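You operate a simulated robot arm through the tools that you are given. There is no shell and no other tool. Be economical: measure what you need, move in short steps, check, and stop when the job is done.

The job below is to be done with a simulated two-armed robot. You get a single attempt, and the scene is never put back.

JOB
Carry the gasket tray with both arms and set it on the left half of the bench.

Only the result counts: the job must be done as asked and must still hold three seconds after the hand-in. Knocking over, shifting, dropping, spilling or breaking anything else fails it.

ROBOT AND FRAMES
Two 7-joint arms with two-finger parallel grippers on one trunk, on a base that drives. Base frame: it is fixed to the floor where the robot stands at the start and does not move with it; the origin is under the middle of the robot, x ahead of it, y to its left, z up. Units: mm, rad, N and s.
The left shoulder is at the start at [20, 138, 1225], the right one opposite. With the tool pointing down near the work surface each hand reaches from about 100 to 500 mm from the robot's upright axis, wherever it stands, measured 20 degrees to its own side. Places, roughly: left half of the bench [-1100, 500, 800]. Payload 1.57 kg a hand.
The TCP of each hand is the grasp point between the finger pads, 30 mm short of the fingertips. In the tool frame z runs along the fingers and y along their closing line. Largest opening 80 mm; finger width 17, thickness 12; the body of the gripper, 40 by 82 mm, starts 80 mm behind the TCP.
Orientation is that of the tool frame in the base frame, as [roll, pitch, yaw] about the fixed x, y, z axes, in that order (R = Rz(yaw) Ry(pitch) Rx(roll)). With the fingers straight down and closing along the base's y, the tool's x points along the base's -x, its y along +y and its z along -z.

CONTROLS
- The arms move only by the tool nudge_tool. It takes "left_plan", "right_plan" or both (then of equal length, played together; a hand with none holds still); each is one flat list of numbers, 7 for each row, row after row: the opening in per cent of the stroke, from 0 (shut) to 100 (fully open), then the shift along the base's x, y, z in m, then the turn, a rotation vector about the base's x, y, z in rad. In form: [jaw, dx, dy, dz, rx, ry, rz, jaw, dx, dy, dz, rx, ry, rz, ...]. A call has 1 to 8 rows; each row shifts and turns the commanded pose from where the row before left it. Each row takes 0.2 s and may step no farther than 50 mm and 0.15 rad from the row before; otherwise, or with a gripper value out of range, the whole call is refused. A pose out of reach is approached as far as the arm can. The call stops where the force on the tool passes 40 N (or 10 N more than at its start, if that is more) or the arm is blocked; 0.2 s more then pass. Each finger travels about 45 mm/s and halts on what it meets, pressing with about 43 N; the grip force reading is that of the motor and also rises with nothing between the fingers. The clock runs only during rows and for 0.2 s after the last one: add rows that do not move to give the fingers time. It gives the time, the measured TCP pose, the force on the tool (base axes), the opening and the grip force at its end, in the units of the frame above (readings bear some noise), with the torque about the TCP (base axes, N m) and any sound that the robot's microphone picked up, and new pictures: "show" is both (left out), scene, wrist or none (wrist: the cameras of the hands that moved).
- Cameras (640 x 400 px; columns grow to the right, rows downward): "scene" is now at [186.6, -19.7, 1170.7]; the picture's right is [-0.20, -0.98, 0.00], its down [0.09, -0.02, -1.00] and it looks along [0.97, -0.20, 0.09] (base axes); focal length 214 px, centre (320, 200). "left" rides on the left gripper at [72, 7, -122] in its tool frame; the picture's right is [-0.09, 1.00, 0.00], its down [-0.84, -0.08, -0.54] and it looks along [-0.54, -0.05, 0.84] (tool axes); focal length 238 px, centre (320, 200). "right" rides on the right gripper at [72, -7, -122] in its tool frame; the picture's right is [0.09, 1.00, 0.00], its down [-0.84, 0.08, -0.54] and it looks along [-0.54, 0.05, 0.84] (tool axes); focal length 238 px, centre (320, 200). There is no depth. A picture from a camera that has moved, and an enlarged one, comes with that camera's place and axes in the base frame and with its lens.
- raise_lower(by): slides the trunk up (or, below 0, down) by that many mm; the arms and the scene camera ride with it, the base frame stays. It gives what a move gives, with no picture.
- drive_base(legs): drives the robot by 1 to 6 legs, each [ahead, left, turn to the left] in mm, mm and rad, along the robot's own axes; the way and the turn of a leg run together, so that a leg with both is an arc; at most 1500 mm and 3.142 rad a leg. The arms and the cameras ride along, it lands a little off, and it stops where it bumps. It gives what a move gives, and a new picture of the scene camera.
- aim_head(pan, tilt): turns the head with the scene camera to pan (to the left, within 1.047 rad either way) and tilt (down, from -0.506 to 1.204), counted from straight ahead of the robot. It gives what a move gives, and a new picture of the scene camera.
- close_up(camera, box): a new picture of the part [left, top, right, bottom] of that camera's present view, enlarged. The clock stands still meanwhile.
- job_done(): hands the job in; it is judged then, once.

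Go step by step. Nothing tells you exact positions but the pictures and the camera data: compare them with the known pose of the tool, close in by small moves and look again before you grip or let go. The budget is 120 turns and 260 pictures, counting those below and the enlarged ones. Unless the task says otherwise, let go and move clear before handing in, and close with one line.

The tools are called after ">>>" by a JSON object that holds its "name" and its "arguments". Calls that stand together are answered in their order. nudge_tool: Moves the arms, as the interface text tells. Its arguments: {"type":"object","properties":{"left_plan":{"type":"array"},"right_plan":{"type":"array"},"show":{"type":"string","enum":["both","scene","wrist","none"]}},"required":[]} The other tools are called the same way: raise_lower (by) slides the trunk up or down; drive_base (legs) drives the base; aim_head (pan, tilt) turns the head that bears the scene camera; close_up (camera, box) takes an enlarged picture of a part of a camera's view; job_done () hands the job in.

At the start:

```text
time_s: 0.0
left_eef_pos: [262.9, 94.9, 1120.3]
left_orientation: [3.14, -0.588, -3.131]
left_wrist_force: [0.1, -1.0, 0.5]
left_moment: [-0.03, 0.01, 0.0]
left_gripper_width: 80.4
left_grasp_force: 0.0
right_eef_pos: [247.2, -215.1, 1082.0]
right_orientation: [3.128, -0.781, 3.098]
right_wrist_force: [-0.8, -0.2, 0.9]
right_moment: [-0.02, -0.01, 0.03]
right_gripper_width: 80.2
right_grasp_force: 0.1
trunk travel left (down, up): [-600.0, 640.0]
robot x, y, heading: [0.2, -1.0, -0.006]
head pan, tilt: [-0.206, -0.089]
```

scene: 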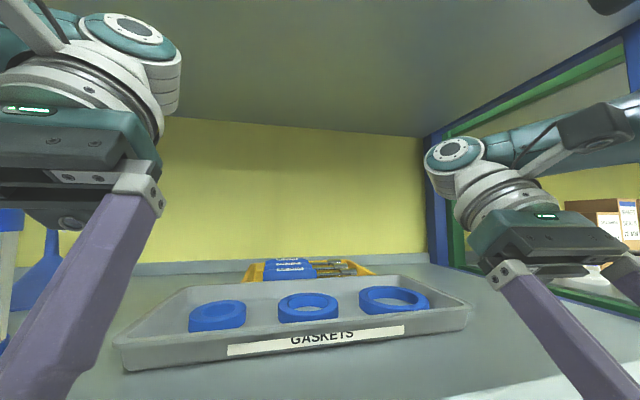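
right: 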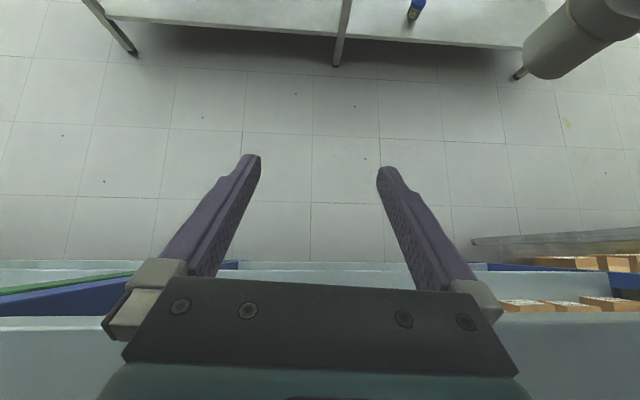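
left: 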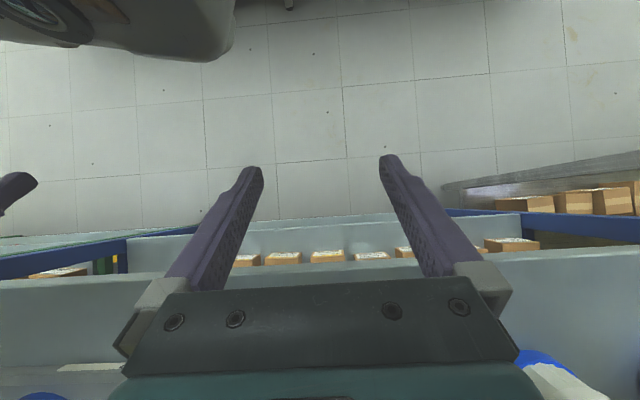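

The tray labelled GASKETS sits on a shelf ahead, with rings in it; a yellow bin is behind. I tilt the head to measure it, then look around.

>>> {"name": "aim_head", "arguments": {"pan": 0, "tilt": 0.35}}

>>> {"name": "aim_head", "arguments": {"pan": 1.0, "tilt": 0.35}}

>>> {"name": "aim_head", "arguments": {"pan": -1.0, "tilt": 0.35}}

```text
time_s: 0.9
left_eef_pos: [264.3, 95.2, 1119.6]
left_orientation: [3.139, -0.591, -3.133]
left_wrist_force: [0.3, 0.3, 0.4]
left_moment: [-0.01, -0.01, -0.01]
left_gripper_width: 80.2
left_grasp_force: 0.0
right_eef_pos: [247.5, -214.9, 1081.5]
right_orientation: [3.127, -0.785, 3.097]
right_wrist_force: [-0.9, -0.2, -0.3]
right_moment: [-0.02, -0.02, 0.03]
right_gripper_width: 80.2
right_grasp_force: 0.1
trunk travel left (down, up): [-600.0, 640.0]
robot x, y, heading: [0.5, -0.2, 0.002]
head pan, tilt: [0.0, 0.351]
camera scene: at [194.2, -1.8, 1130.4], right [0.0, -1.0, 0.0], down [-0.34, 0.0, -0.94], along [0.94, 0.0, -0.34], focal length 214 px, centre (320, 200)
```

scene: 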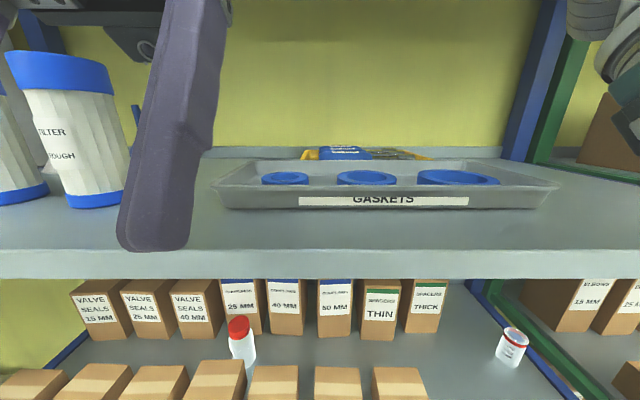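

```text
time_s: 2.2
left_eef_pos: [264.1, 95.6, 1119.9]
left_orientation: [3.139, -0.591, -3.134]
left_wrist_force: [0.7, 0.1, -0.6]
left_moment: [0.01, -0.01, 0.0]
left_gripper_width: 79.8
left_grasp_force: 0.0
right_eef_pos: [247.2, -215.2, 1081.5]
right_orientation: [3.129, -0.785, 3.097]
right_wrist_force: [-0.1, 0.4, -0.2]
right_moment: [-0.02, -0.03, -0.02]
right_gripper_width: 79.8
right_grasp_force: 0.1
trunk travel left (down, up): [-600.0, 640.0]
robot x, y, heading: [-0.3, 0.4, -0.002]
head pan, tilt: [1.0, 0.351]
camera scene: at [151.4, 76.5, 1130.3], right [0.84, -0.54, 0.0], down [-0.19, -0.29, -0.94], along [0.51, 0.79, -0.34], focal length 214 px, centre (320, 200)
```

scene: 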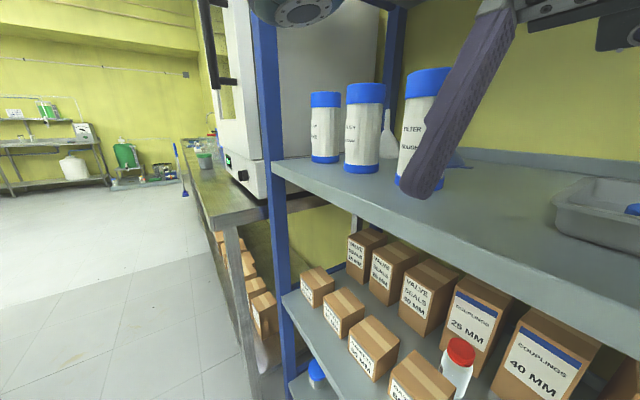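

```text
time_s: 4.1
left_eef_pos: [264.2, 95.4, 1119.5]
left_orientation: [3.139, -0.59, -3.132]
left_wrist_force: [0.2, -0.8, -0.6]
left_moment: [-0.01, -0.01, -0.02]
left_gripper_width: 80.0
left_grasp_force: 0.0
right_eef_pos: [247.8, -216.4, 1081.3]
right_orientation: [3.128, -0.785, 3.098]
right_wrist_force: [-0.1, -0.9, 1.1]
right_moment: [-0.01, 0.0, 0.0]
right_gripper_width: 80.0
right_grasp_force: 0.1
trunk travel left (down, up): [-600.0, 640.0]
robot x, y, heading: [-1.5, 1.4, -0.003]
head pan, tilt: [-1.0, 0.351]
camera scene: at [151.4, -80.1, 1130.3], right [-0.84, -0.54, 0.0], down [-0.19, 0.29, -0.94], along [0.51, -0.79, -0.34], focal length 214 px, centre (320, 200)
```

scene: 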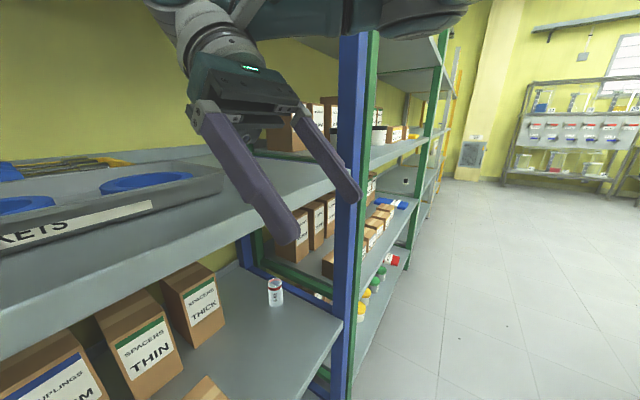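

The tray is roughly x 400–560, y −265…+95, rim z about 1065. I back off a bit and centre on it, taking pictures for parallax.

>>> {"name": "aim_head", "arguments": {"pan": 0, "tilt": 0.35}}

>>> {"name": "drive_base", "arguments": {"legs": [[-200, 0, 0]]}}

>>> {"name": "drive_base", "arguments": {"legs": [[0, -85, 0]]}}

>>> {"name": "raise_lower", "arguments": {"by": 250}}

>>> {"name": "aim_head", "arguments": {"pan": 0, "tilt": 0.5}}

```text
time_s: 5.4
left_eef_pos: [263.3, 95.4, 1120.7]
left_orientation: [3.139, -0.589, -3.133]
left_wrist_force: [0.3, 0.3, 0.3]
left_moment: [0.01, -0.01, 0.01]
left_gripper_width: 79.9
left_grasp_force: 0.1
right_eef_pos: [246.5, -215.8, 1080.6]
right_orientation: [3.127, -0.786, 3.099]
right_wrist_force: [-0.1, 0.2, -0.4]
right_moment: [0.02, 0.0, 0.02]
right_gripper_width: 80.1
right_grasp_force: 0.1
trunk travel left (down, up): [-600.0, 640.0]
robot x, y, heading: [-0.3, -1.2, 0.002]
head pan, tilt: [0.0, 0.351]
camera scene: at [194.2, -1.9, 1130.3], right [0.0, -1.0, 0.0], down [-0.34, 0.0, -0.94], along [0.94, 0.0, -0.34], focal length 214 px, centre (320, 200)
```

scene: 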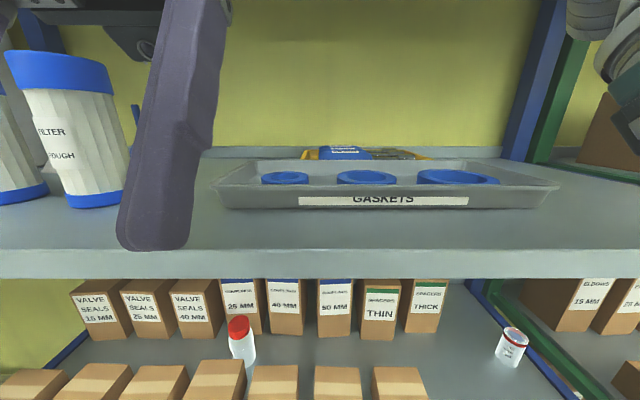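

```text
time_s: 7.0
left_eef_pos: [62.1, 94.8, 1119.8]
left_orientation: [3.141, -0.59, -3.135]
left_wrist_force: [0.8, 0.6, -0.4]
left_moment: [-0.01, -0.01, 0.04]
left_gripper_width: 80.0
left_grasp_force: 0.0
right_eef_pos: [44.4, -216.6, 1081.1]
right_orientation: [3.128, -0.786, 3.095]
right_wrist_force: [0.9, -0.7, 1.0]
right_moment: [0.04, 0.01, -0.03]
right_gripper_width: 79.9
right_grasp_force: 0.0
trunk travel left (down, up): [-600.0, 640.0]
robot x, y, heading: [-199.6, 2.4, -0.005]
head pan, tilt: [0.0, 0.351]
camera scene: at [-8.0, -2.0, 1130.3], right [0.0, -1.0, 0.0], down [-0.34, 0.0, -0.94], along [0.94, 0.0, -0.34], focal length 214 px, centre (320, 200)
```

scene: 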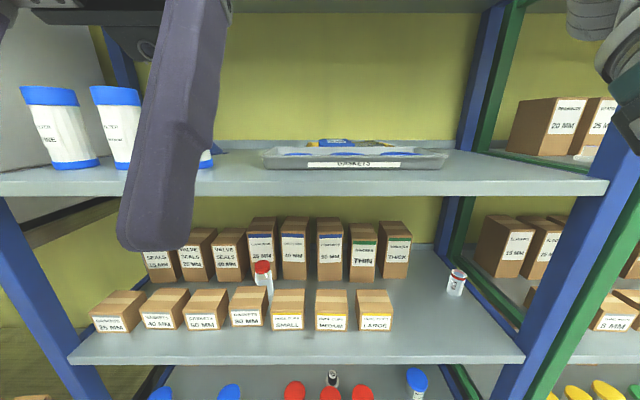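

```text
time_s: 8.1
left_eef_pos: [61.5, 9.9, 1119.8]
left_orientation: [3.138, -0.592, -3.135]
left_wrist_force: [0.0, -0.1, -0.2]
left_moment: [-0.02, 0.01, -0.03]
left_gripper_width: 80.0
left_grasp_force: 0.0
right_eef_pos: [43.3, -301.6, 1080.4]
right_orientation: [3.126, -0.785, 3.092]
right_wrist_force: [-0.2, 0.7, -0.2]
right_moment: [-0.01, -0.01, -0.01]
right_gripper_width: 80.2
right_grasp_force: 0.1
trunk travel left (down, up): [-600.0, 640.0]
robot x, y, heading: [-202.0, -86.7, -0.01]
head pan, tilt: [0.0, 0.351]
camera scene: at [-8.2, -87.3, 1130.3], right [0.0, -1.0, 0.0], down [-0.34, 0.0, -0.94], along [0.94, 0.0, -0.34], focal length 214 px, centre (320, 200)
```

scene: 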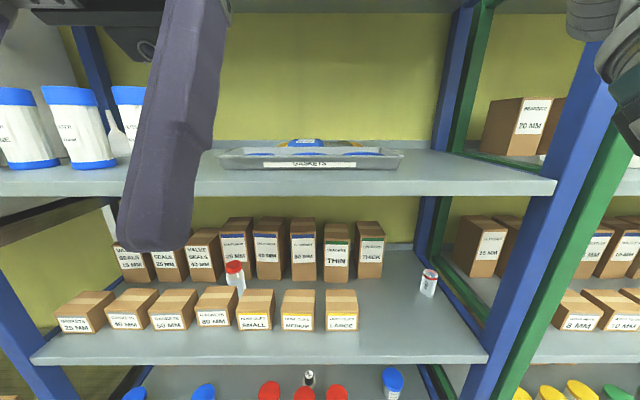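

```text
time_s: 10.6
left_eef_pos: [60.6, 9.7, 1370.4]
left_orientation: [3.14, -0.59, -3.137]
left_wrist_force: [0.5, 0.5, -0.4]
left_moment: [0.03, -0.03, 0.05]
left_gripper_width: 80.0
left_grasp_force: 0.1
right_eef_pos: [42.8, -300.5, 1330.5]
right_orientation: [3.128, -0.787, 3.091]
right_wrist_force: [0.4, -0.8, -0.3]
right_moment: [0.01, 0.01, 0.01]
right_gripper_width: 80.2
right_grasp_force: 0.2
trunk travel left (down, up): [-850.0, 390.0]
robot x, y, heading: [-201.8, -85.8, 0.001]
head pan, tilt: [0.0, 0.351]
```

```text
time_s: 11.3
left_eef_pos: [61.7, 11.3, 1369.3]
left_orientation: [3.141, -0.591, -3.136]
left_wrist_force: [0.0, -0.1, 0.6]
left_moment: [0.01, 0.01, 0.0]
left_gripper_width: 80.1
left_grasp_force: 0.1
right_eef_pos: [42.9, -301.1, 1329.8]
right_orientation: [3.128, -0.785, 3.093]
right_wrist_force: [-0.8, 0.2, 0.3]
right_moment: [0.02, 0.02, 0.0]
right_gripper_width: 79.6
right_grasp_force: 0.0
trunk travel left (down, up): [-850.0, 390.0]
robot x, y, heading: [-203.1, -82.0, -0.004]
head pan, tilt: [0.0, 0.499]
camera scene: at [-10.3, -87.2, 1366.7], right [0.0, -1.0, 0.0], down [-0.48, 0.0, -0.88], along [0.88, 0.0, -0.48], focal length 214 px, centre (320, 200)
```

scene: 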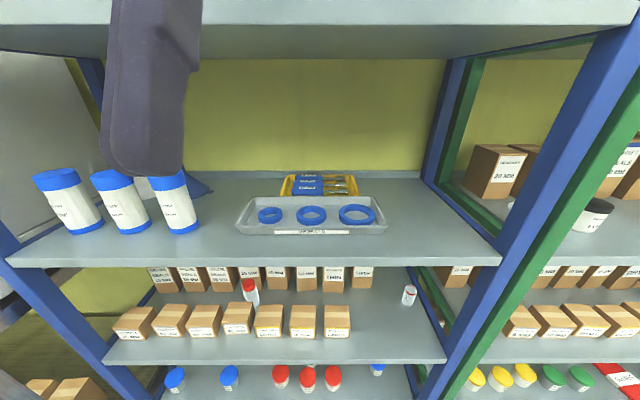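

I can see the tray well now; I enlarge it for measurements.

>>> {"name": "close_up", "arguments": {"camera": "scene", "box": [220, 165, 400, 277]}}

>>> {"name": "raise_lower", "arguments": {"by": -150}}

>>> {"name": "close_up", "arguments": {"camera": "scene", "box": [220, 85, 400, 197]}}

>>> {"name": "close_up", "arguments": {"camera": "scene", "box": [0, 0, 640, 400]}}

```text
3.56 times, centred on (310, 221) of scene
camera zoom: at [-10.3, -87.2, 1366.7], right [0.0, -1.0, 0.0], down [-0.48, 0.0, -0.88], along [0.88, 0.0, -0.48], focal length 763 px, centre (356, 125)
```

zoom: 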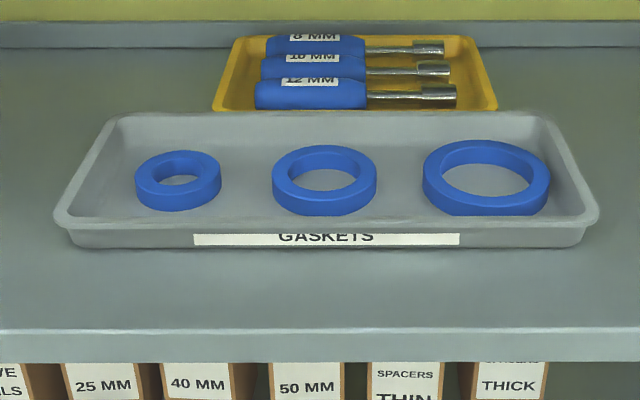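

```text
time_s: 13.1
left_eef_pos: [62.0, 10.1, 1220.1]
left_orientation: [3.141, -0.593, -3.136]
left_wrist_force: [-0.3, 0.4, 0.9]
left_moment: [0.04, 0.01, -0.02]
left_gripper_width: 80.1
left_grasp_force: 0.0
right_eef_pos: [44.3, -302.0, 1181.4]
right_orientation: [3.128, -0.786, 3.092]
right_wrist_force: [0.7, -0.2, -0.4]
right_moment: [0.0, -0.03, 0.01]
right_gripper_width: 79.9
right_grasp_force: 0.0
trunk travel left (down, up): [-700.0, 540.0]
robot x, y, heading: [-203.0, -82.2, -0.003]
head pan, tilt: [0.0, 0.499]
```

```text
3.56 times, centred on (310, 141) of scene
camera zoom: at [-10.3, -87.2, 1216.7], right [0.0, -1.0, 0.0], down [-0.48, 0.0, -0.88], along [0.88, 0.0, -0.48], focal length 763 px, centre (356, 410)
```

zoom: 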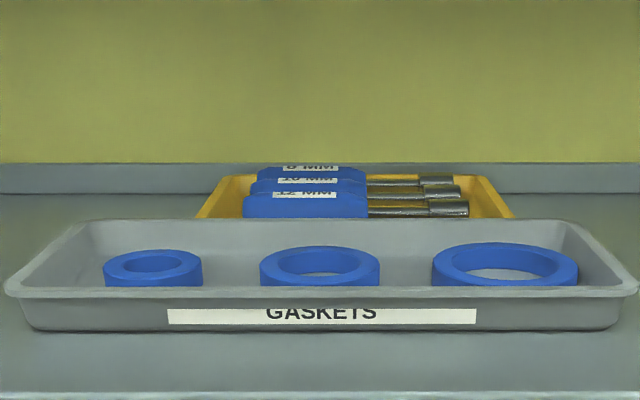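

```text
1.00 times, centred on (320, 200) of scene (not enlarged: the box is as wide or as high as the picture)
camera zoom: at [-10.3, -87.2, 1216.7], right [0.0, -1.0, 0.0], down [-0.48, 0.0, -0.88], along [0.88, 0.0, -0.48], focal length 214 px, centre (320, 200)
```

zoom: 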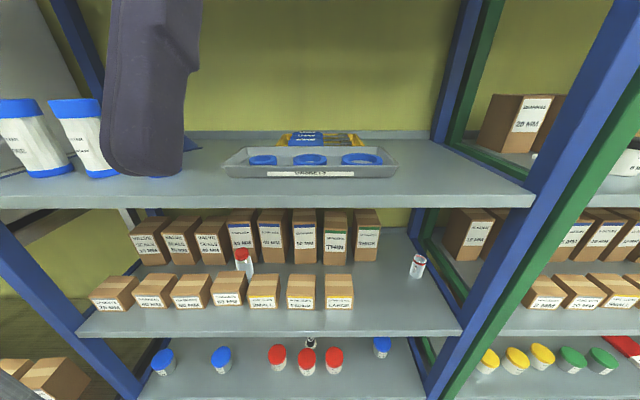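

The tray rim spans x 403–553, y −248…112 at z≈1069; the shelf top is 1040, upper shelf underside ≈1405, shelf front x≈330. While backed off I turn both hands to point forward-down with closing along y.

>>> {"name": "nudge_tool", "arguments": {"left_plan": [100, 0.03, 0.012, 0, 0, -0.14, 0, 100, 0.03, 0.012, 0, 0, -0.14, 0, 100, 0.03, 0.012, 0, 0, -0.14, 0, 100, 0.03, 0.012, 0, 0, -0.14, 0, 100, 0.03, 0.012, 0, 0, -0.14, 0, 100, 0.02, 0.012, 0, 0, -0.14, 0, 100, 0.02, 0.012, 0, 0, -0.14, 0, 100, 0.02, 0, 0, 0, -0.11, 0], "right_plan": [100, 0.03, 0.005, 0.005, 0, -0.15, 0.006, 100, 0.03, 0.005, 0.005, 0, -0.15, 0.006, 100, 0.03, 0.005, 0.005, 0, -0.15, 0.006, 100, 0.03, 0.005, 0.005, 0, -0.15, 0.006, 100, 0.03, 0.005, 0.005, 0, -0.15, 0.006, 100, 0.03, 0.005, 0.005, 0, -0.15, 0.006, 100, 0.03, 0.005, 0.005, 0, -0.15, 0.006, 100, 0.02, 0.005, 0.005, 0, -0.15, 0]}}

>>> {"name": "aim_head", "arguments": {"pan": 0, "tilt": 1.2}}

```text
time_s: 14.9
left_eef_pos: [272.3, 94.1, 1221.2]
left_orientation: [-3.14, 0.502, -3.139]
left_wrist_force: [-0.9, -0.5, -0.2]
left_moment: [0.0, 0.0, 0.01]
left_gripper_width: 80.0
left_grasp_force: 0.0
right_eef_pos: [273.9, -261.5, 1219.7]
right_orientation: [3.105, 0.416, -3.135]
right_wrist_force: [-0.6, 0.1, -0.1]
right_moment: [0.0, -0.01, 0.02]
right_gripper_width: 80.2
right_grasp_force: 0.0
trunk travel left (down, up): [-700.0, 540.0]
robot x, y, heading: [-199.7, -82.3, -0.001]
head pan, tilt: [0.0, 0.499]
camera scene: at [-10.3, -87.2, 1216.6], right [0.0, -1.0, 0.0], down [-0.48, 0.0, -0.88], along [0.88, 0.0, -0.48], focal length 214 px, centre (320, 200)
camera right: at [158.9, -271.0, 1302.7], right [-0.1, 0.99, 0.0], down [0.55, 0.06, 0.84], along [0.83, 0.08, -0.55], focal length 238 px, centre (320, 200)
camera left: at [148.9, 102.1, 1291.3], right [0.08, 1.0, 0.04], down [0.47, -0.07, 0.88], along [0.88, -0.05, -0.48], focal length 238 px, centre (320, 200)
```

scene: 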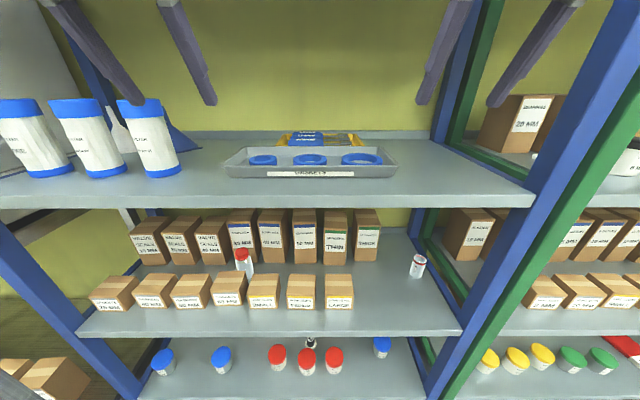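
right: 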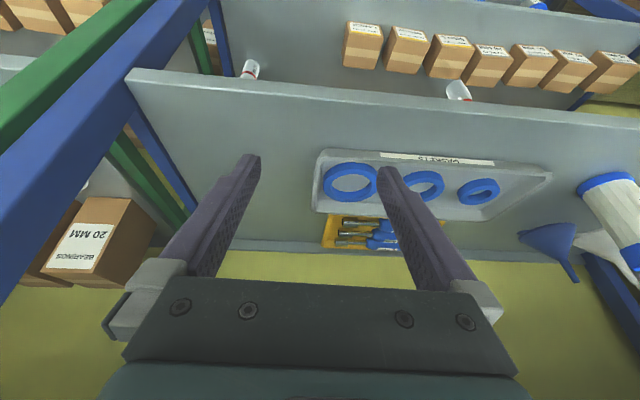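
left: 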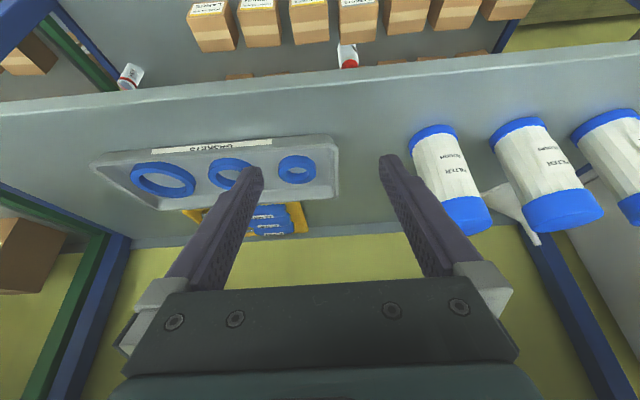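

```text
time_s: 15.9
left_eef_pos: [271.9, 94.8, 1219.8]
left_orientation: [-3.139, 0.497, -3.136]
left_wrist_force: [-0.4, -0.3, 0.5]
left_moment: [-0.01, 0.0, -0.03]
left_gripper_width: 79.8
left_grasp_force: 0.0
right_eef_pos: [272.5, -259.4, 1219.8]
right_orientation: [3.104, 0.411, -3.137]
right_wrist_force: [-0.2, 0.2, 0.3]
right_moment: [0.01, 0.0, 0.02]
right_gripper_width: 80.0
right_grasp_force: 0.1
trunk travel left (down, up): [-700.0, 540.0]
robot x, y, heading: [-201.6, -85.3, -0.003]
head pan, tilt: [0.0, 1.201]
camera scene: at [-45.3, -87.0, 1163.0], right [0.0, -1.0, 0.0], down [-0.93, 0.0, -0.36], along [0.36, 0.0, -0.93], focal length 214 px, centre (320, 200)
```

scene: 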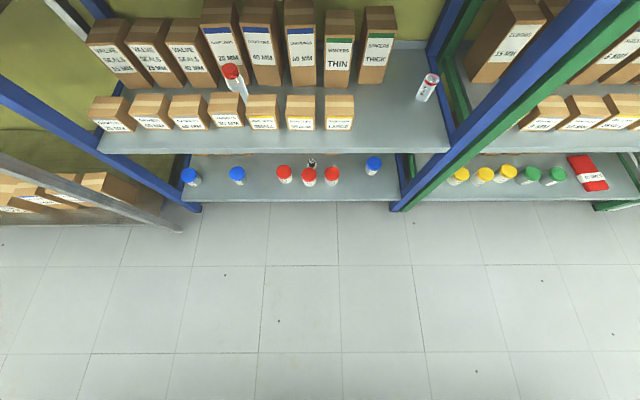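

Nothing blocks the floor ahead. I lower and tilt the hands a bit more and stagger them (left toward the rear half, right near the front corner, clear of the big ring), then drive in.

>>> {"name": "nudge_tool", "arguments": {"left_plan": [100, -0.01, 0.004, -0.035, 0, -0.05, 0, 100, -0.01, 0.004, -0.035, 0, -0.05, 0, 100, -0.01, 0.004, -0.035, 0, -0.05, 0, 100, 0, 0, 0, 0, 0, 0], "right_plan": [100, -0.033, 0.005, -0.035, -0.011, -0.08, -0.005, 100, -0.033, 0.005, -0.035, -0.011, -0.08, -0.005, 100, -0.034, 0.005, -0.035, -0.011, -0.08, -0.005, 100, 0, 0, 0, 0, 0, 0], "show": "none"}}

>>> {"name": "aim_head", "arguments": {"pan": 0, "tilt": 0.5}}

>>> {"name": "drive_base", "arguments": {"legs": [[120, 0, 0]]}}

```text
time_s: 16.9
left_eef_pos: [242.1, 106.4, 1115.7]
left_orientation: [-3.135, 0.65, -3.135]
left_wrist_force: [0.1, -0.1, 0.2]
left_moment: [0.01, 0.0, 0.02]
left_gripper_width: 80.1
left_grasp_force: 0.0
right_eef_pos: [173.7, -249.6, 1113.8]
right_orientation: [-3.139, 0.655, -3.133]
right_wrist_force: [0.2, -0.5, -0.3]
right_moment: [-0.05, -0.02, 0.02]
right_gripper_width: 80.3
right_grasp_force: 0.1
trunk travel left (down, up): [-700.0, 540.0]
robot x, y, heading: [-203.6, -82.6, -0.002]
head pan, tilt: [0.0, 1.201]
```

```text
time_s: 18.0
left_eef_pos: [241.8, 105.9, 1116.0]
left_orientation: [-3.135, 0.649, -3.135]
left_wrist_force: [-1.1, -0.6, -0.4]
left_moment: [0.03, -0.01, -0.04]
left_gripper_width: 79.9
left_grasp_force: 0.0
right_eef_pos: [175.5, -248.4, 1114.6]
right_orientation: [-3.137, 0.654, -3.131]
right_wrist_force: [0.3, -0.9, 0.3]
right_moment: [-0.01, -0.01, 0.01]
right_gripper_width: 80.1
right_grasp_force: 0.0
trunk travel left (down, up): [-700.0, 540.0]
robot x, y, heading: [-201.5, -83.3, -0.005]
head pan, tilt: [0.0, 0.499]
camera scene: at [-10.3, -87.2, 1216.5], right [0.0, -1.0, 0.0], down [-0.48, 0.0, -0.88], along [0.88, 0.0, -0.48], focal length 214 px, centre (320, 200)
```

scene: 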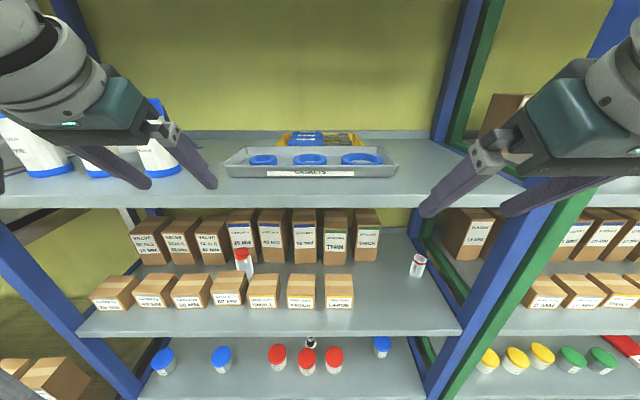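

```text
time_s: 19.2
left_eef_pos: [358.0, 104.1, 1115.3]
left_orientation: [-3.14, 0.647, -3.136]
left_wrist_force: [0.1, 0.2, -0.5]
left_moment: [-0.04, 0.02, -0.03]
left_gripper_width: 79.9
left_grasp_force: 0.1
right_eef_pos: [290.8, -249.0, 1114.5]
right_orientation: [-3.139, 0.653, -3.133]
right_wrist_force: [0.0, -0.2, 1.0]
right_moment: [-0.02, 0.02, 0.01]
right_gripper_width: 79.8
right_grasp_force: 0.0
trunk travel left (down, up): [-700.0, 540.0]
robot x, y, heading: [-86.5, -80.2, -0.008]
head pan, tilt: [0.0, 0.499]
camera scene: at [106.7, -87.8, 1216.6], right [0.0, -1.0, 0.0], down [-0.48, 0.0, -0.88], along [0.88, 0.0, -0.48], focal length 214 px, centre (320, 200)
```

scene: 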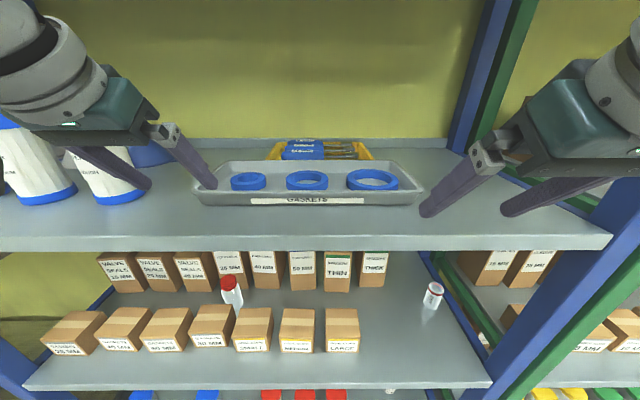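

Clear so far; I drive in the rest of the way.

>>> {"name": "drive_base", "arguments": {"legs": [[120, 0, 0.005]]}}

>>> {"name": "nudge_tool", "arguments": {"left_plan": [100, 0, 0, 0, 0, 0, 0], "right_plan": [100, 0, 0, 0, 0, 0, 0], "show": "wrist"}}

```text
time_s: 20.5
left_eef_pos: [475.9, 106.2, 1115.1]
left_orientation: [-3.139, 0.646, -3.132]
left_wrist_force: [0.4, 0.1, -0.7]
left_moment: [0.03, 0.01, 0.01]
left_gripper_width: 80.1
left_grasp_force: 0.1
right_eef_pos: [410.0, -249.0, 1114.4]
right_orientation: [-3.139, 0.652, -3.131]
right_wrist_force: [-0.2, -0.6, -0.7]
right_moment: [0.01, -0.02, -0.01]
right_gripper_width: 80.0
right_grasp_force: 0.1
trunk travel left (down, up): [-700.0, 540.0]
robot x, y, heading: [33.3, -84.7, -0.002]
head pan, tilt: [0.0, 0.499]
camera scene: at [225.2, -87.5, 1216.6], right [0.0, -1.0, 0.0], down [-0.48, 0.0, -0.88], along [0.88, 0.0, -0.48], focal length 214 px, centre (320, 200)
```

scene: 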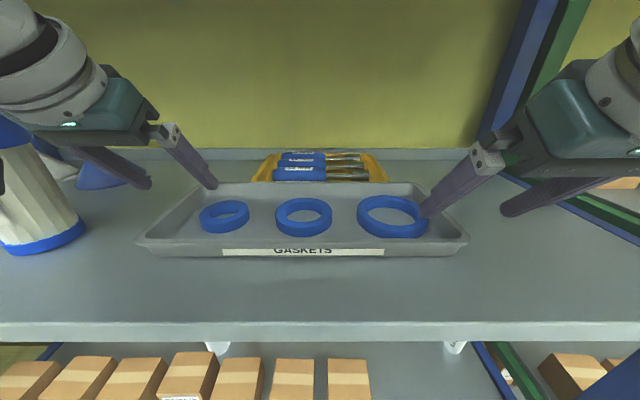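

```text
time_s: 20.9
left_eef_pos: [477.4, 105.6, 1114.8]
left_orientation: [-3.139, 0.648, -3.134]
left_wrist_force: [-0.8, -0.7, -0.2]
left_moment: [0.0, 0.02, -0.03]
left_gripper_width: 80.1
left_grasp_force: 0.1
right_eef_pos: [411.7, -248.3, 1114.2]
right_orientation: [-3.138, 0.652, -3.13]
right_wrist_force: [-0.2, 0.1, -0.8]
right_moment: [-0.01, -0.01, 0.02]
right_gripper_width: 80.1
right_grasp_force: 0.0
trunk travel left (down, up): [-700.0, 540.0]
robot x, y, heading: [36.2, -84.3, -0.001]
head pan, tilt: [0.0, 0.499]
camera right: at [280.1, -255.2, 1167.6], right [-0.08, 0.99, -0.06], down [0.34, 0.08, 0.94], along [0.94, 0.06, -0.34], focal length 238 px, centre (320, 200)
camera left: at [344.5, 113.3, 1168.3], right [0.07, 1.0, 0.05], down [0.34, -0.07, 0.94], along [0.94, -0.05, -0.34], focal length 238 px, centre (320, 200)
```

right: 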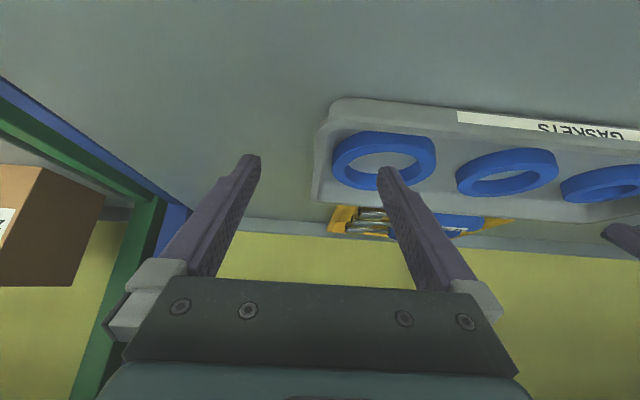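
left: 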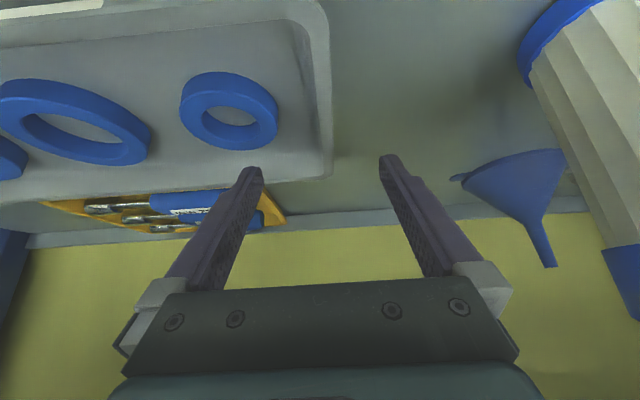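

Both hands straddle the end rims as planned. I part-close to about 32 mm, correct positions and check before descending.

>>> {"name": "nudge_tool", "arguments": {"left_plan": [40, 0.012, 0.001, 0, 0, 0, 0, 40, 0.011, 0, 0, 0, 0, 0, 40, 0, 0, -0.012, 0, 0, 0, 40, 0, 0, 0, 0, 0, 0], "right_plan": [40, 0.002, 0.002, 0, 0, 0, 0, 40, 0.002, 0.002, 0, 0, 0, 0, 40, 0, 0, -0.012, 0, 0, 0, 40, 0, 0, 0, 0, 0, 0]}}

```text
time_s: 21.9
left_eef_pos: [500.1, 106.8, 1104.1]
left_orientation: [-3.138, 0.648, -3.135]
left_wrist_force: [0.8, -0.6, -0.8]
left_moment: [-0.01, 0.02, 0.01]
left_gripper_width: 31.9
left_grasp_force: 0.1
right_eef_pos: [414.3, -244.1, 1101.3]
right_orientation: [-3.139, 0.653, -3.13]
right_wrist_force: [-0.1, 0.6, 0.2]
right_moment: [-0.02, 0.0, 0.0]
right_gripper_width: 32.1
right_grasp_force: 0.1
trunk travel left (down, up): [-700.0, 540.0]
robot x, y, heading: [36.0, -82.7, -0.006]
head pan, tilt: [0.0, 0.499]
camera scene: at [225.2, -87.5, 1216.6], right [0.0, -1.0, 0.0], down [-0.48, 0.0, -0.88], along [0.88, 0.0, -0.48], focal length 214 px, centre (320, 200)
camera right: at [283.8, -251.7, 1154.7], right [-0.08, 0.99, -0.06], down [0.34, 0.08, 0.94], along [0.94, 0.06, -0.34], focal length 238 px, centre (320, 200)
camera left: at [368.0, 113.8, 1156.7], right [0.07, 1.0, 0.05], down [0.34, -0.07, 0.94], along [0.94, -0.05, -0.34], focal length 238 px, centre (320, 200)
```

scene: 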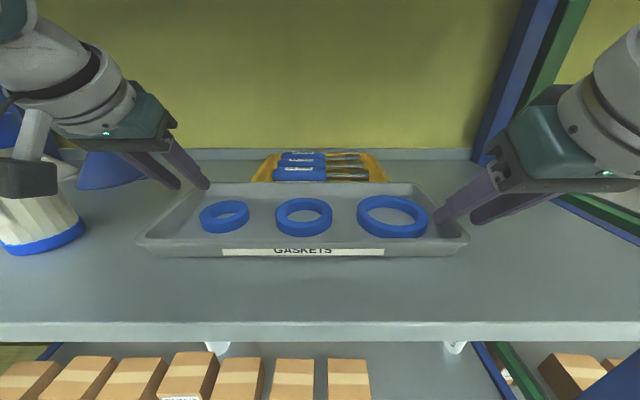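
right: 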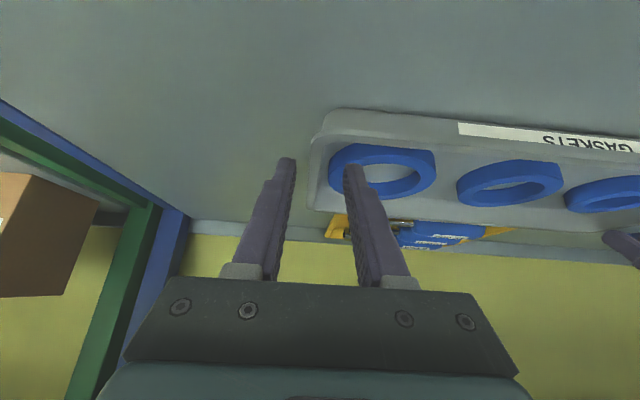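
left: 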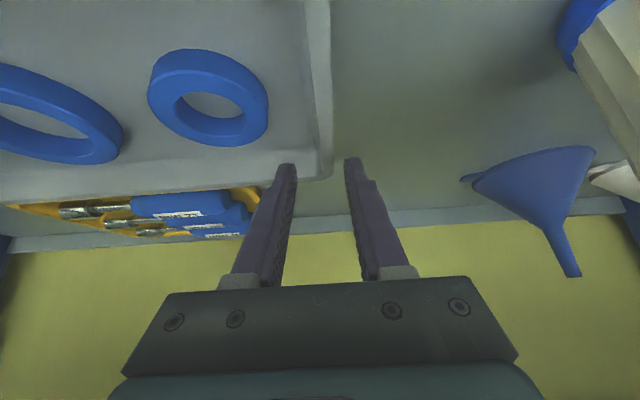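

Alignment looks right. I lower both hands so the fingertips straddle the end walls.

>>> {"name": "nudge_tool", "arguments": {"left_plan": [40, 0, 0, -0.01, 0, 0, 0, 40, 0, 0, -0.01, 0, 0, 0, 40, 0, 0, -0.006, 0, 0, 0, 40, 0, 0, 0, 0, 0, 0], "right_plan": [40, 0, 0, -0.009, 0, 0, 0, 40, 0, 0, -0.008, 0, 0, 0, 40, 0, 0, -0.006, 0, 0, 0, 40, 0, 0, 0, 0, 0, 0]}}

>>> {"name": "close_up", "arguments": {"camera": "scene", "box": [120, 140, 280, 240]}}

>>> {"name": "close_up", "arguments": {"camera": "scene", "box": [360, 160, 520, 260]}}

```text
time_s: 22.9
left_eef_pos: [500.3, 109.0, 1078.1]
left_orientation: [-3.137, 0.646, -3.135]
left_wrist_force: [0.0, -0.1, -1.0]
left_moment: [0.03, 0.0, -0.03]
left_gripper_width: 31.9
left_grasp_force: 0.0
right_eef_pos: [414.3, -245.0, 1079.6]
right_orientation: [-3.138, 0.652, -3.13]
right_wrist_force: [0.0, 0.7, -0.4]
right_moment: [0.01, -0.01, 0.0]
right_gripper_width: 31.8
right_grasp_force: 0.0
trunk travel left (down, up): [-700.0, 540.0]
robot x, y, heading: [36.5, -82.3, -0.006]
head pan, tilt: [0.0, 0.499]
camera scene: at [225.2, -87.5, 1216.6], right [0.0, -1.0, 0.0], down [-0.48, 0.0, -0.88], along [0.88, 0.0, -0.48], focal length 214 px, centre (320, 200)
camera right: at [283.6, -251.2, 1132.8], right [-0.08, 0.99, -0.06], down [0.34, 0.08, 0.94], along [0.94, 0.06, -0.34], focal length 238 px, centre (320, 200)
camera left: at [367.5, 114.4, 1130.2], right [0.07, 1.0, 0.05], down [0.34, -0.07, 0.94], along [0.94, -0.05, -0.34], focal length 238 px, centre (320, 200)
```

scene: 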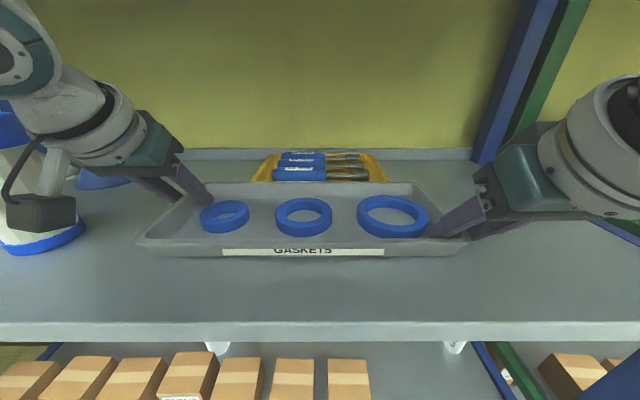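
right: 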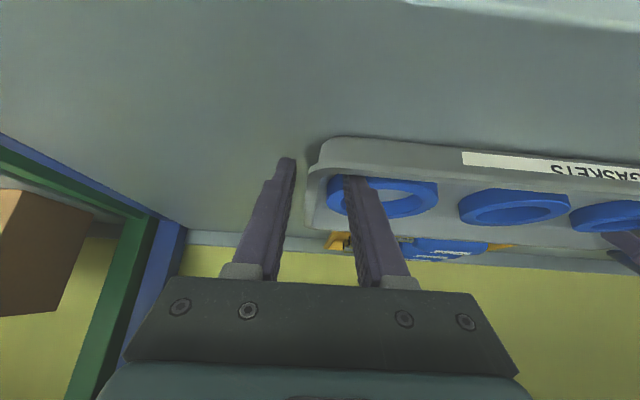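
left: 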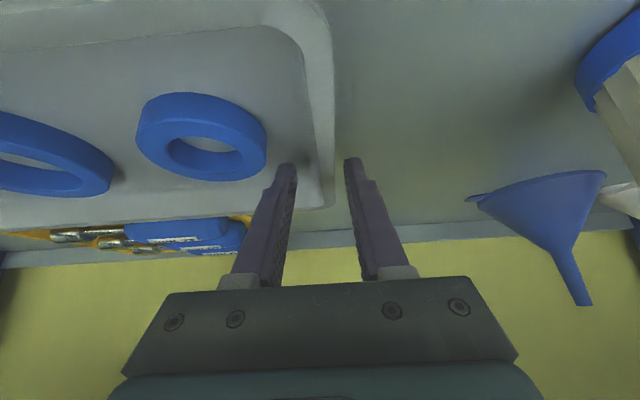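

```text
4.00 times, centred on (200, 190) of scene
camera zoom: at [225.2, -87.5, 1216.6], right [0.0, -1.0, 0.0], down [-0.48, 0.0, -0.88], along [0.88, 0.0, -0.48], focal length 858 px, centre (800, 240)
```

zoom: 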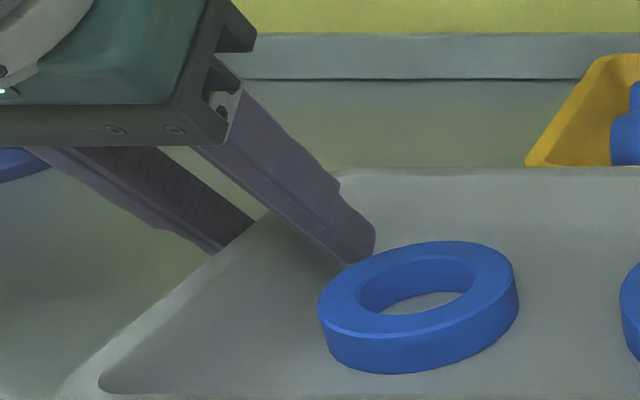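

```text
4.00 times, centred on (440, 210) of scene
camera zoom: at [225.2, -87.5, 1216.6], right [0.0, -1.0, 0.0], down [-0.48, 0.0, -0.88], along [0.88, 0.0, -0.48], focal length 858 px, centre (-160, 160)
```

zoom: 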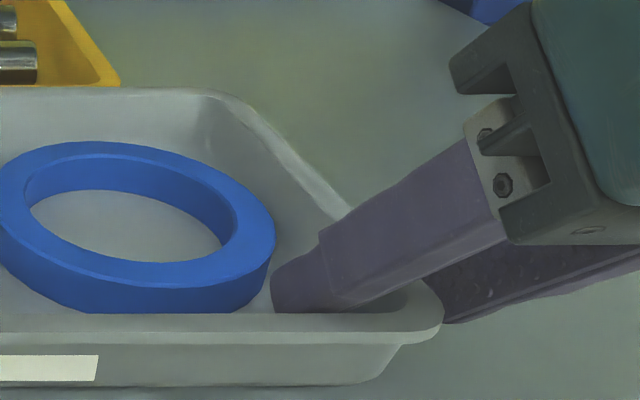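

The tips are inside and outside the end walls, clear of the rings. I go 3 mm lower, centre on the walls and close both grippers.

>>> {"name": "nudge_tool", "arguments": {"left_plan": [40, 0, -0.003, -0.003, 0, 0, 0, 15, 0, 0, 0, 0, 0, 0, 5, 0, 0, 0, 0, 0, 0, 0, 0, 0, 0, 0, 0, 0, 0, 0, 0, 0, 0, 0, 0, 0, 0, 0, 0, 0, 0, 0], "right_plan": [40, 0, 0.002, -0.003, 0, 0, 0, 15, 0, 0, 0, 0, 0, 0, 5, 0, 0, 0, 0, 0, 0, 0, 0, 0, 0, 0, 0, 0, 0, 0, 0, 0, 0, 0, 0, 0, 0, 0, 0, 0, 0, 0]}}

>>> {"name": "close_up", "arguments": {"camera": "scene", "box": [360, 160, 520, 260]}}

```text
time_s: 24.3
left_eef_pos: [500.5, 108.9, 1074.5]
left_orientation: [3.136, 0.65, -3.132]
left_wrist_force: [2.9, 30.9, 1.9]
left_moment: [-0.11, 0.23, -0.42]
left_gripper_width: 5.9
left_grasp_force: 26.0
right_eef_pos: [414.0, -244.8, 1074.7]
right_orientation: [-3.13, 0.652, -3.132]
right_wrist_force: [-4.9, -30.9, 7.3]
right_moment: [0.06, -0.38, -0.56]
right_gripper_width: 5.7
right_grasp_force: 25.4
trunk travel left (down, up): [-700.0, 540.0]
robot x, y, heading: [33.0, -81.4, 0.0]
head pan, tilt: [0.0, 0.499]
camera scene: at [225.3, -87.6, 1216.7], right [0.0, -1.0, 0.0], down [-0.48, 0.0, -0.88], along [0.88, 0.0, -0.48], focal length 214 px, centre (320, 200)
camera right: at [283.8, -250.5, 1130.0], right [-0.07, 0.99, -0.07], down [0.34, 0.09, 0.94], along [0.94, 0.05, -0.34], focal length 238 px, centre (320, 200)
camera left: at [368.1, 113.1, 1127.7], right [0.06, 1.0, 0.06], down [0.34, -0.08, 0.94], along [0.94, -0.04, -0.34], focal length 238 px, centre (320, 200)
```

scene: 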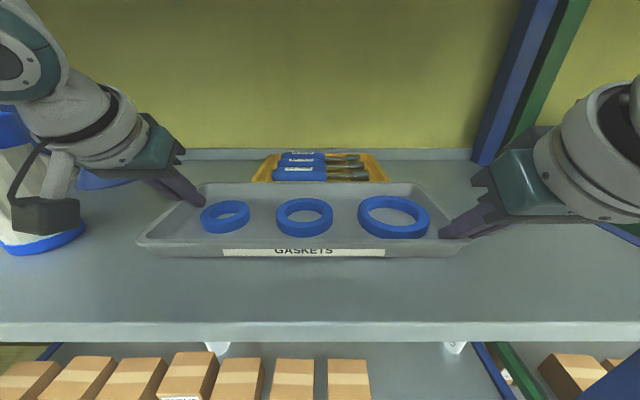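
right: 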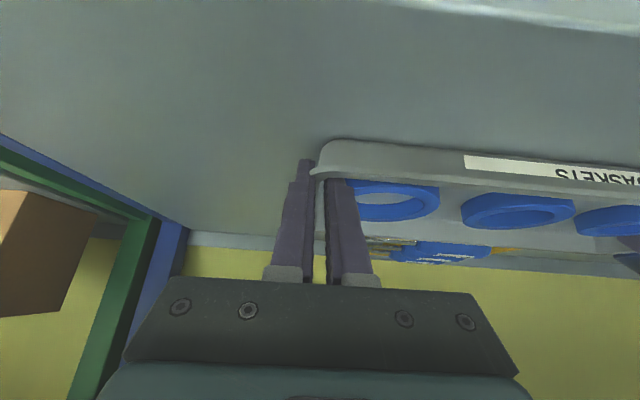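
left: 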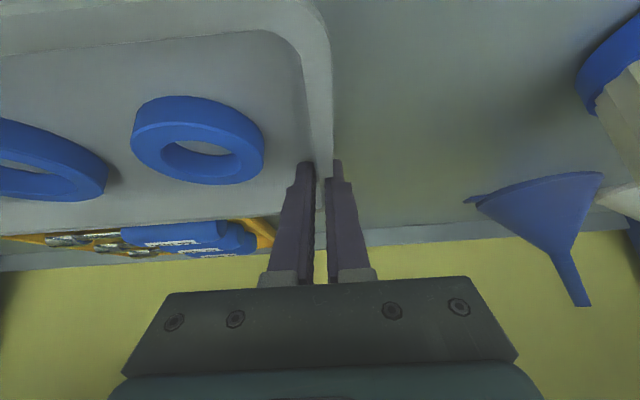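

```text
4.00 times, centred on (440, 210) of scene
camera zoom: at [225.3, -87.6, 1216.7], right [0.0, -1.0, 0.0], down [-0.48, 0.0, -0.88], along [0.88, 0.0, -0.48], focal length 858 px, centre (-160, 160)
```

zoom: 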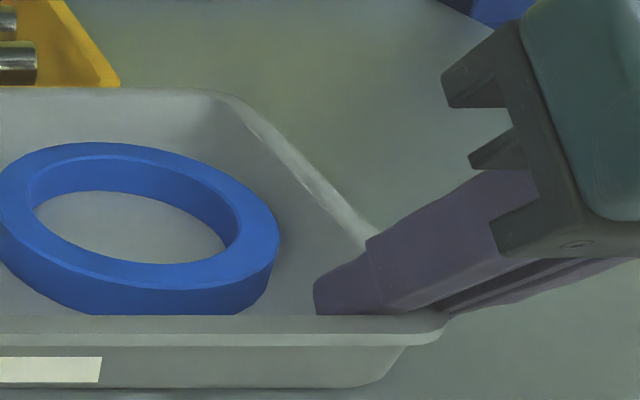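

Both walls are gripped, but the hands squeeze the tray from outside by ~30 N. I relax this by moving each hand slightly outward.

>>> {"name": "nudge_tool", "arguments": {"left_plan": [0, 0, 0.002, 0, 0, 0, 0, 0, 0, 0.0015, 0, 0, 0, 0, 0, 0, 0, 0, 0, 0, 0], "right_plan": [0, 0, -0.001, 0, 0, 0, 0, 0, 0, -0.0015, 0, 0, 0, 0, 0, 0, 0, 0, 0, 0, 0], "show": "none"}}

```text
time_s: 25.1
left_eef_pos: [500.2, 109.0, 1075.8]
left_orientation: [-3.138, 0.65, -3.135]
left_wrist_force: [3.6, 21.2, -0.8]
left_moment: [-0.31, -0.32, -0.4]
left_gripper_width: 6.0
left_grasp_force: 25.7
right_eef_pos: [414.4, -245.7, 1076.7]
right_orientation: [-3.135, 0.652, -3.129]
right_wrist_force: [-2.8, -22.5, 5.4]
right_moment: [0.21, -0.06, -0.42]
right_gripper_width: 5.6
right_grasp_force: 26.1
trunk travel left (down, up): [-700.0, 540.0]
robot x, y, heading: [35.8, -84.8, -0.002]
head pan, tilt: [0.0, 0.499]
```

>>> {"name": "nudge_tool", "arguments": {"left_plan": [0, 0, 0.002, 0, 0, 0, 0, 0, 0, 0.002, 0, 0, 0, 0, 0, 0, 0, 0, 0, 0, 0], "right_plan": [0, 0, -0.002, 0, 0, 0, 0, 0, 0, -0.002, 0, 0, 0, 0, 0, 0, 0, 0, 0, 0, 0], "show": "none"}}

```text
time_s: 25.9
left_eef_pos: [499.3, 108.4, 1075.1]
left_orientation: [-3.129, 0.648, -3.134]
left_wrist_force: [-1.5, -7.1, 0.4]
left_moment: [-0.75, -0.39, -0.15]
left_gripper_width: 5.4
left_grasp_force: 25.7
right_eef_pos: [413.8, -246.4, 1077.3]
right_orientation: [3.137, 0.654, -3.126]
right_wrist_force: [4.3, 6.7, 0.6]
right_moment: [0.73, -0.06, 0.0]
right_gripper_width: 5.3
right_grasp_force: 25.4
trunk travel left (down, up): [-700.0, 540.0]
robot x, y, heading: [32.3, -85.5, -0.002]
head pan, tilt: [0.0, 0.499]
```

The internal force is nearly zero and the grip holds. I lift by the trunk 40 mm.

>>> {"name": "raise_lower", "arguments": {"by": 40}}

>>> {"name": "aim_head", "arguments": {"pan": 0, "tilt": 0.5}}

```text
time_s: 26.7
left_eef_pos: [498.8, 108.6, 1114.2]
left_orientation: [-3.128, 0.645, -3.136]
left_wrist_force: [-5.9, -26.0, -2.0]
left_moment: [-1.09, -0.54, -0.27]
left_gripper_width: 5.3
left_grasp_force: 26.0
right_eef_pos: [413.4, -246.2, 1116.0]
right_orientation: [3.137, 0.654, -3.128]
right_wrist_force: [6.4, 25.5, -2.7]
right_moment: [1.01, 0.59, 0.29]
right_gripper_width: 5.8
right_grasp_force: 26.0
trunk travel left (down, up): [-740.0, 500.0]
robot x, y, heading: [35.9, -86.0, -0.007]
head pan, tilt: [0.0, 0.499]
```

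```text
time_s: 27.3
left_eef_pos: [498.7, 107.6, 1114.6]
left_orientation: [-3.125, 0.643, -3.134]
left_wrist_force: [-7.0, -26.5, -1.8]
left_moment: [-1.12, -0.17, -0.3]
left_gripper_width: 5.1
left_grasp_force: 25.5
right_eef_pos: [413.9, -246.2, 1116.7]
right_orientation: [3.137, 0.655, -3.129]
right_wrist_force: [6.1, 27.1, -2.4]
right_moment: [1.09, 0.27, 0.32]
right_gripper_width: 5.6
right_grasp_force: 25.7
trunk travel left (down, up): [-740.0, 500.0]
robot x, y, heading: [34.6, -89.3, -0.002]
head pan, tilt: [0.0, 0.499]
camera scene: at [225.0, -87.6, 1256.5], right [0.0, -1.0, 0.0], down [-0.48, 0.0, -0.88], along [0.88, 0.0, -0.48], focal length 214 px, centre (320, 200)
```

scene: 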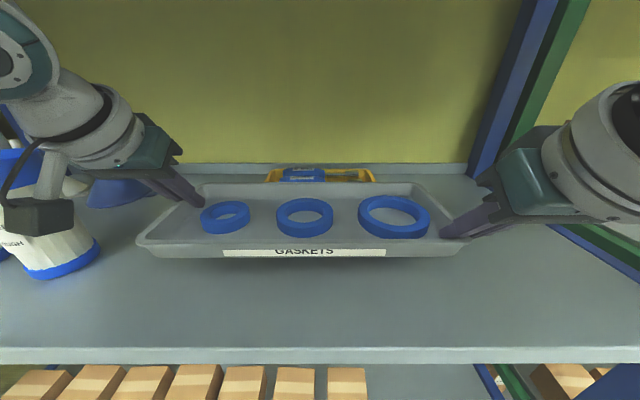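

The tray is lifted level. I relax the outward pull slightly and back straight out.

>>> {"name": "nudge_tool", "arguments": {"left_plan": [0, 0, -0.002, 0, 0, 0, 0, 0, 0, -0.001, 0, 0, 0, 0], "right_plan": [0, 0, 0.002, 0, 0, 0, 0, 0, 0, 0.001, 0, 0, 0, 0], "show": "none"}}

>>> {"name": "drive_base", "arguments": {"legs": [[-150, 0, 0], [-350, 0, 0]]}}

```text
time_s: 27.9
left_eef_pos: [498.9, 108.6, 1114.2]
left_orientation: [-3.136, 0.643, -3.132]
left_wrist_force: [-4.2, -16.3, -2.4]
left_moment: [-0.89, 0.38, -0.54]
left_gripper_width: 5.9
left_grasp_force: 25.5
right_eef_pos: [414.0, -245.7, 1117.3]
right_orientation: [-3.138, 0.653, -3.128]
right_wrist_force: [5.9, 16.9, -2.1]
right_moment: [0.92, -0.33, 0.06]
right_gripper_width: 5.4
right_grasp_force: 25.6
trunk travel left (down, up): [-740.0, 500.0]
robot x, y, heading: [33.6, -83.9, -0.001]
head pan, tilt: [0.0, 0.499]
```

```text
time_s: 31.2
left_eef_pos: [-7.0, 108.7, 1114.0]
left_orientation: [-3.136, 0.647, -3.133]
left_wrist_force: [-4.2, -12.0, -1.5]
left_moment: [-0.85, -0.02, -0.51]
left_gripper_width: 5.8
left_grasp_force: 26.2
right_eef_pos: [-92.1, -245.2, 1117.5]
right_orientation: [-3.137, 0.652, -3.129]
right_wrist_force: [3.6, 12.3, -2.0]
right_moment: [0.8, 0.1, 0.07]
right_gripper_width: 5.5
right_grasp_force: 25.8
trunk travel left (down, up): [-740.0, 500.0]
robot x, y, heading: [-474.5, -83.6, -0.002]
head pan, tilt: [0.0, 0.499]
camera scene: at [-280.4, -87.1, 1256.5], right [0.0, -1.0, 0.0], down [-0.48, 0.0, -0.88], along [0.88, 0.0, -0.48], focal length 214 px, centre (320, 200)
```

scene: 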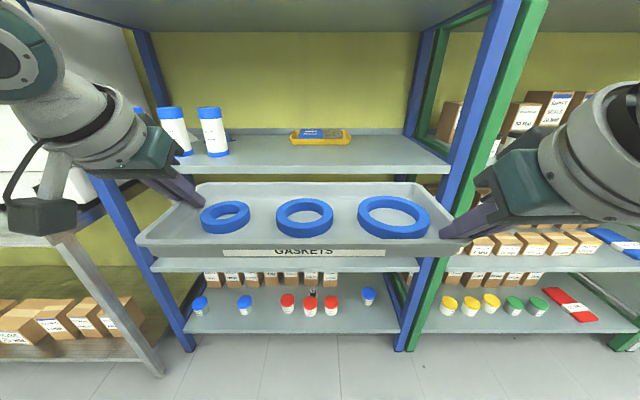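

Clear of the shelf. I turn left about 90° and look toward the bench.

>>> {"name": "drive_base", "arguments": {"legs": [[0, 0, 0.8]]}}

>>> {"name": "aim_head", "arguments": {"pan": 1.04, "tilt": 0.4}}

```text
time_s: 33.7
left_eef_pos: [-287.7, 385.4, 1113.7]
left_orientation: [-3.133, 0.647, -2.328]
left_wrist_force: [-1.6, -0.8, -1.6]
left_moment: [-0.31, -0.54, -0.39]
left_gripper_width: 5.7
left_grasp_force: 25.6
right_eef_pos: [-93.4, 77.8, 1115.6]
right_orientation: [-3.137, 0.651, -2.323]
right_wrist_force: [1.2, 1.2, -2.2]
right_moment: [0.23, 0.56, -0.18]
right_gripper_width: 5.4
right_grasp_force: 25.5
trunk travel left (down, up): [-740.0, 500.0]
robot x, y, heading: [-472.5, -81.5, 0.803]
head pan, tilt: [0.0, 0.499]
camera scene: at [-338.7, 50.2, 1256.5], right [0.72, -0.69, 0.0], down [-0.33, -0.34, -0.88], along [0.61, 0.63, -0.48], focal length 214 px, centre (320, 200)
```

scene: 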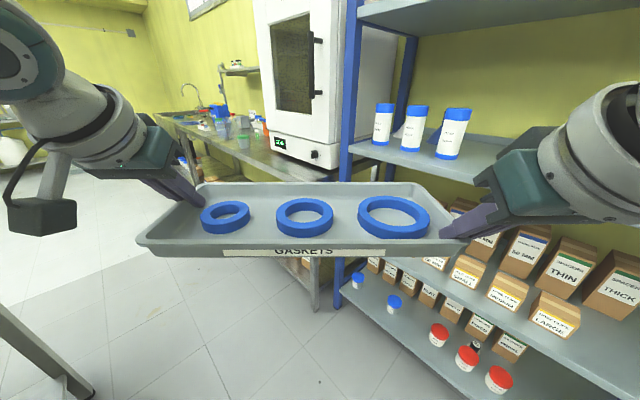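

```text
time_s: 35.0
left_eef_pos: [-289.3, 384.7, 1113.7]
left_orientation: [-3.134, 0.647, -2.329]
left_wrist_force: [-2.2, 0.1, -2.9]
left_moment: [-0.42, -0.45, -0.44]
left_gripper_width: 5.7
left_grasp_force: 25.4
right_eef_pos: [-92.7, 78.3, 1116.7]
right_orientation: [-3.14, 0.652, -2.326]
right_wrist_force: [1.7, 0.1, -2.1]
right_moment: [0.29, 0.47, -0.11]
right_gripper_width: 5.8
right_grasp_force: 25.9
trunk travel left (down, up): [-740.0, 500.0]
robot x, y, heading: [-470.8, -88.3, 0.801]
head pan, tilt: [1.04, 0.4]
camera scene: at [-426.7, 74.0, 1265.7], right [0.96, 0.27, 0.0], down [0.1, -0.38, -0.92], along [-0.25, 0.89, -0.39], focal length 214 px, centre (320, 200)
```

scene: 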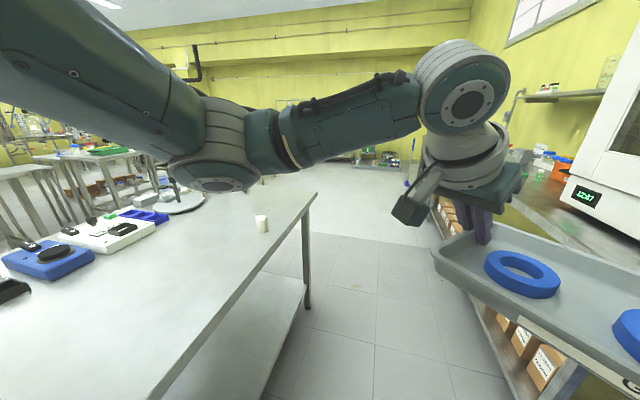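

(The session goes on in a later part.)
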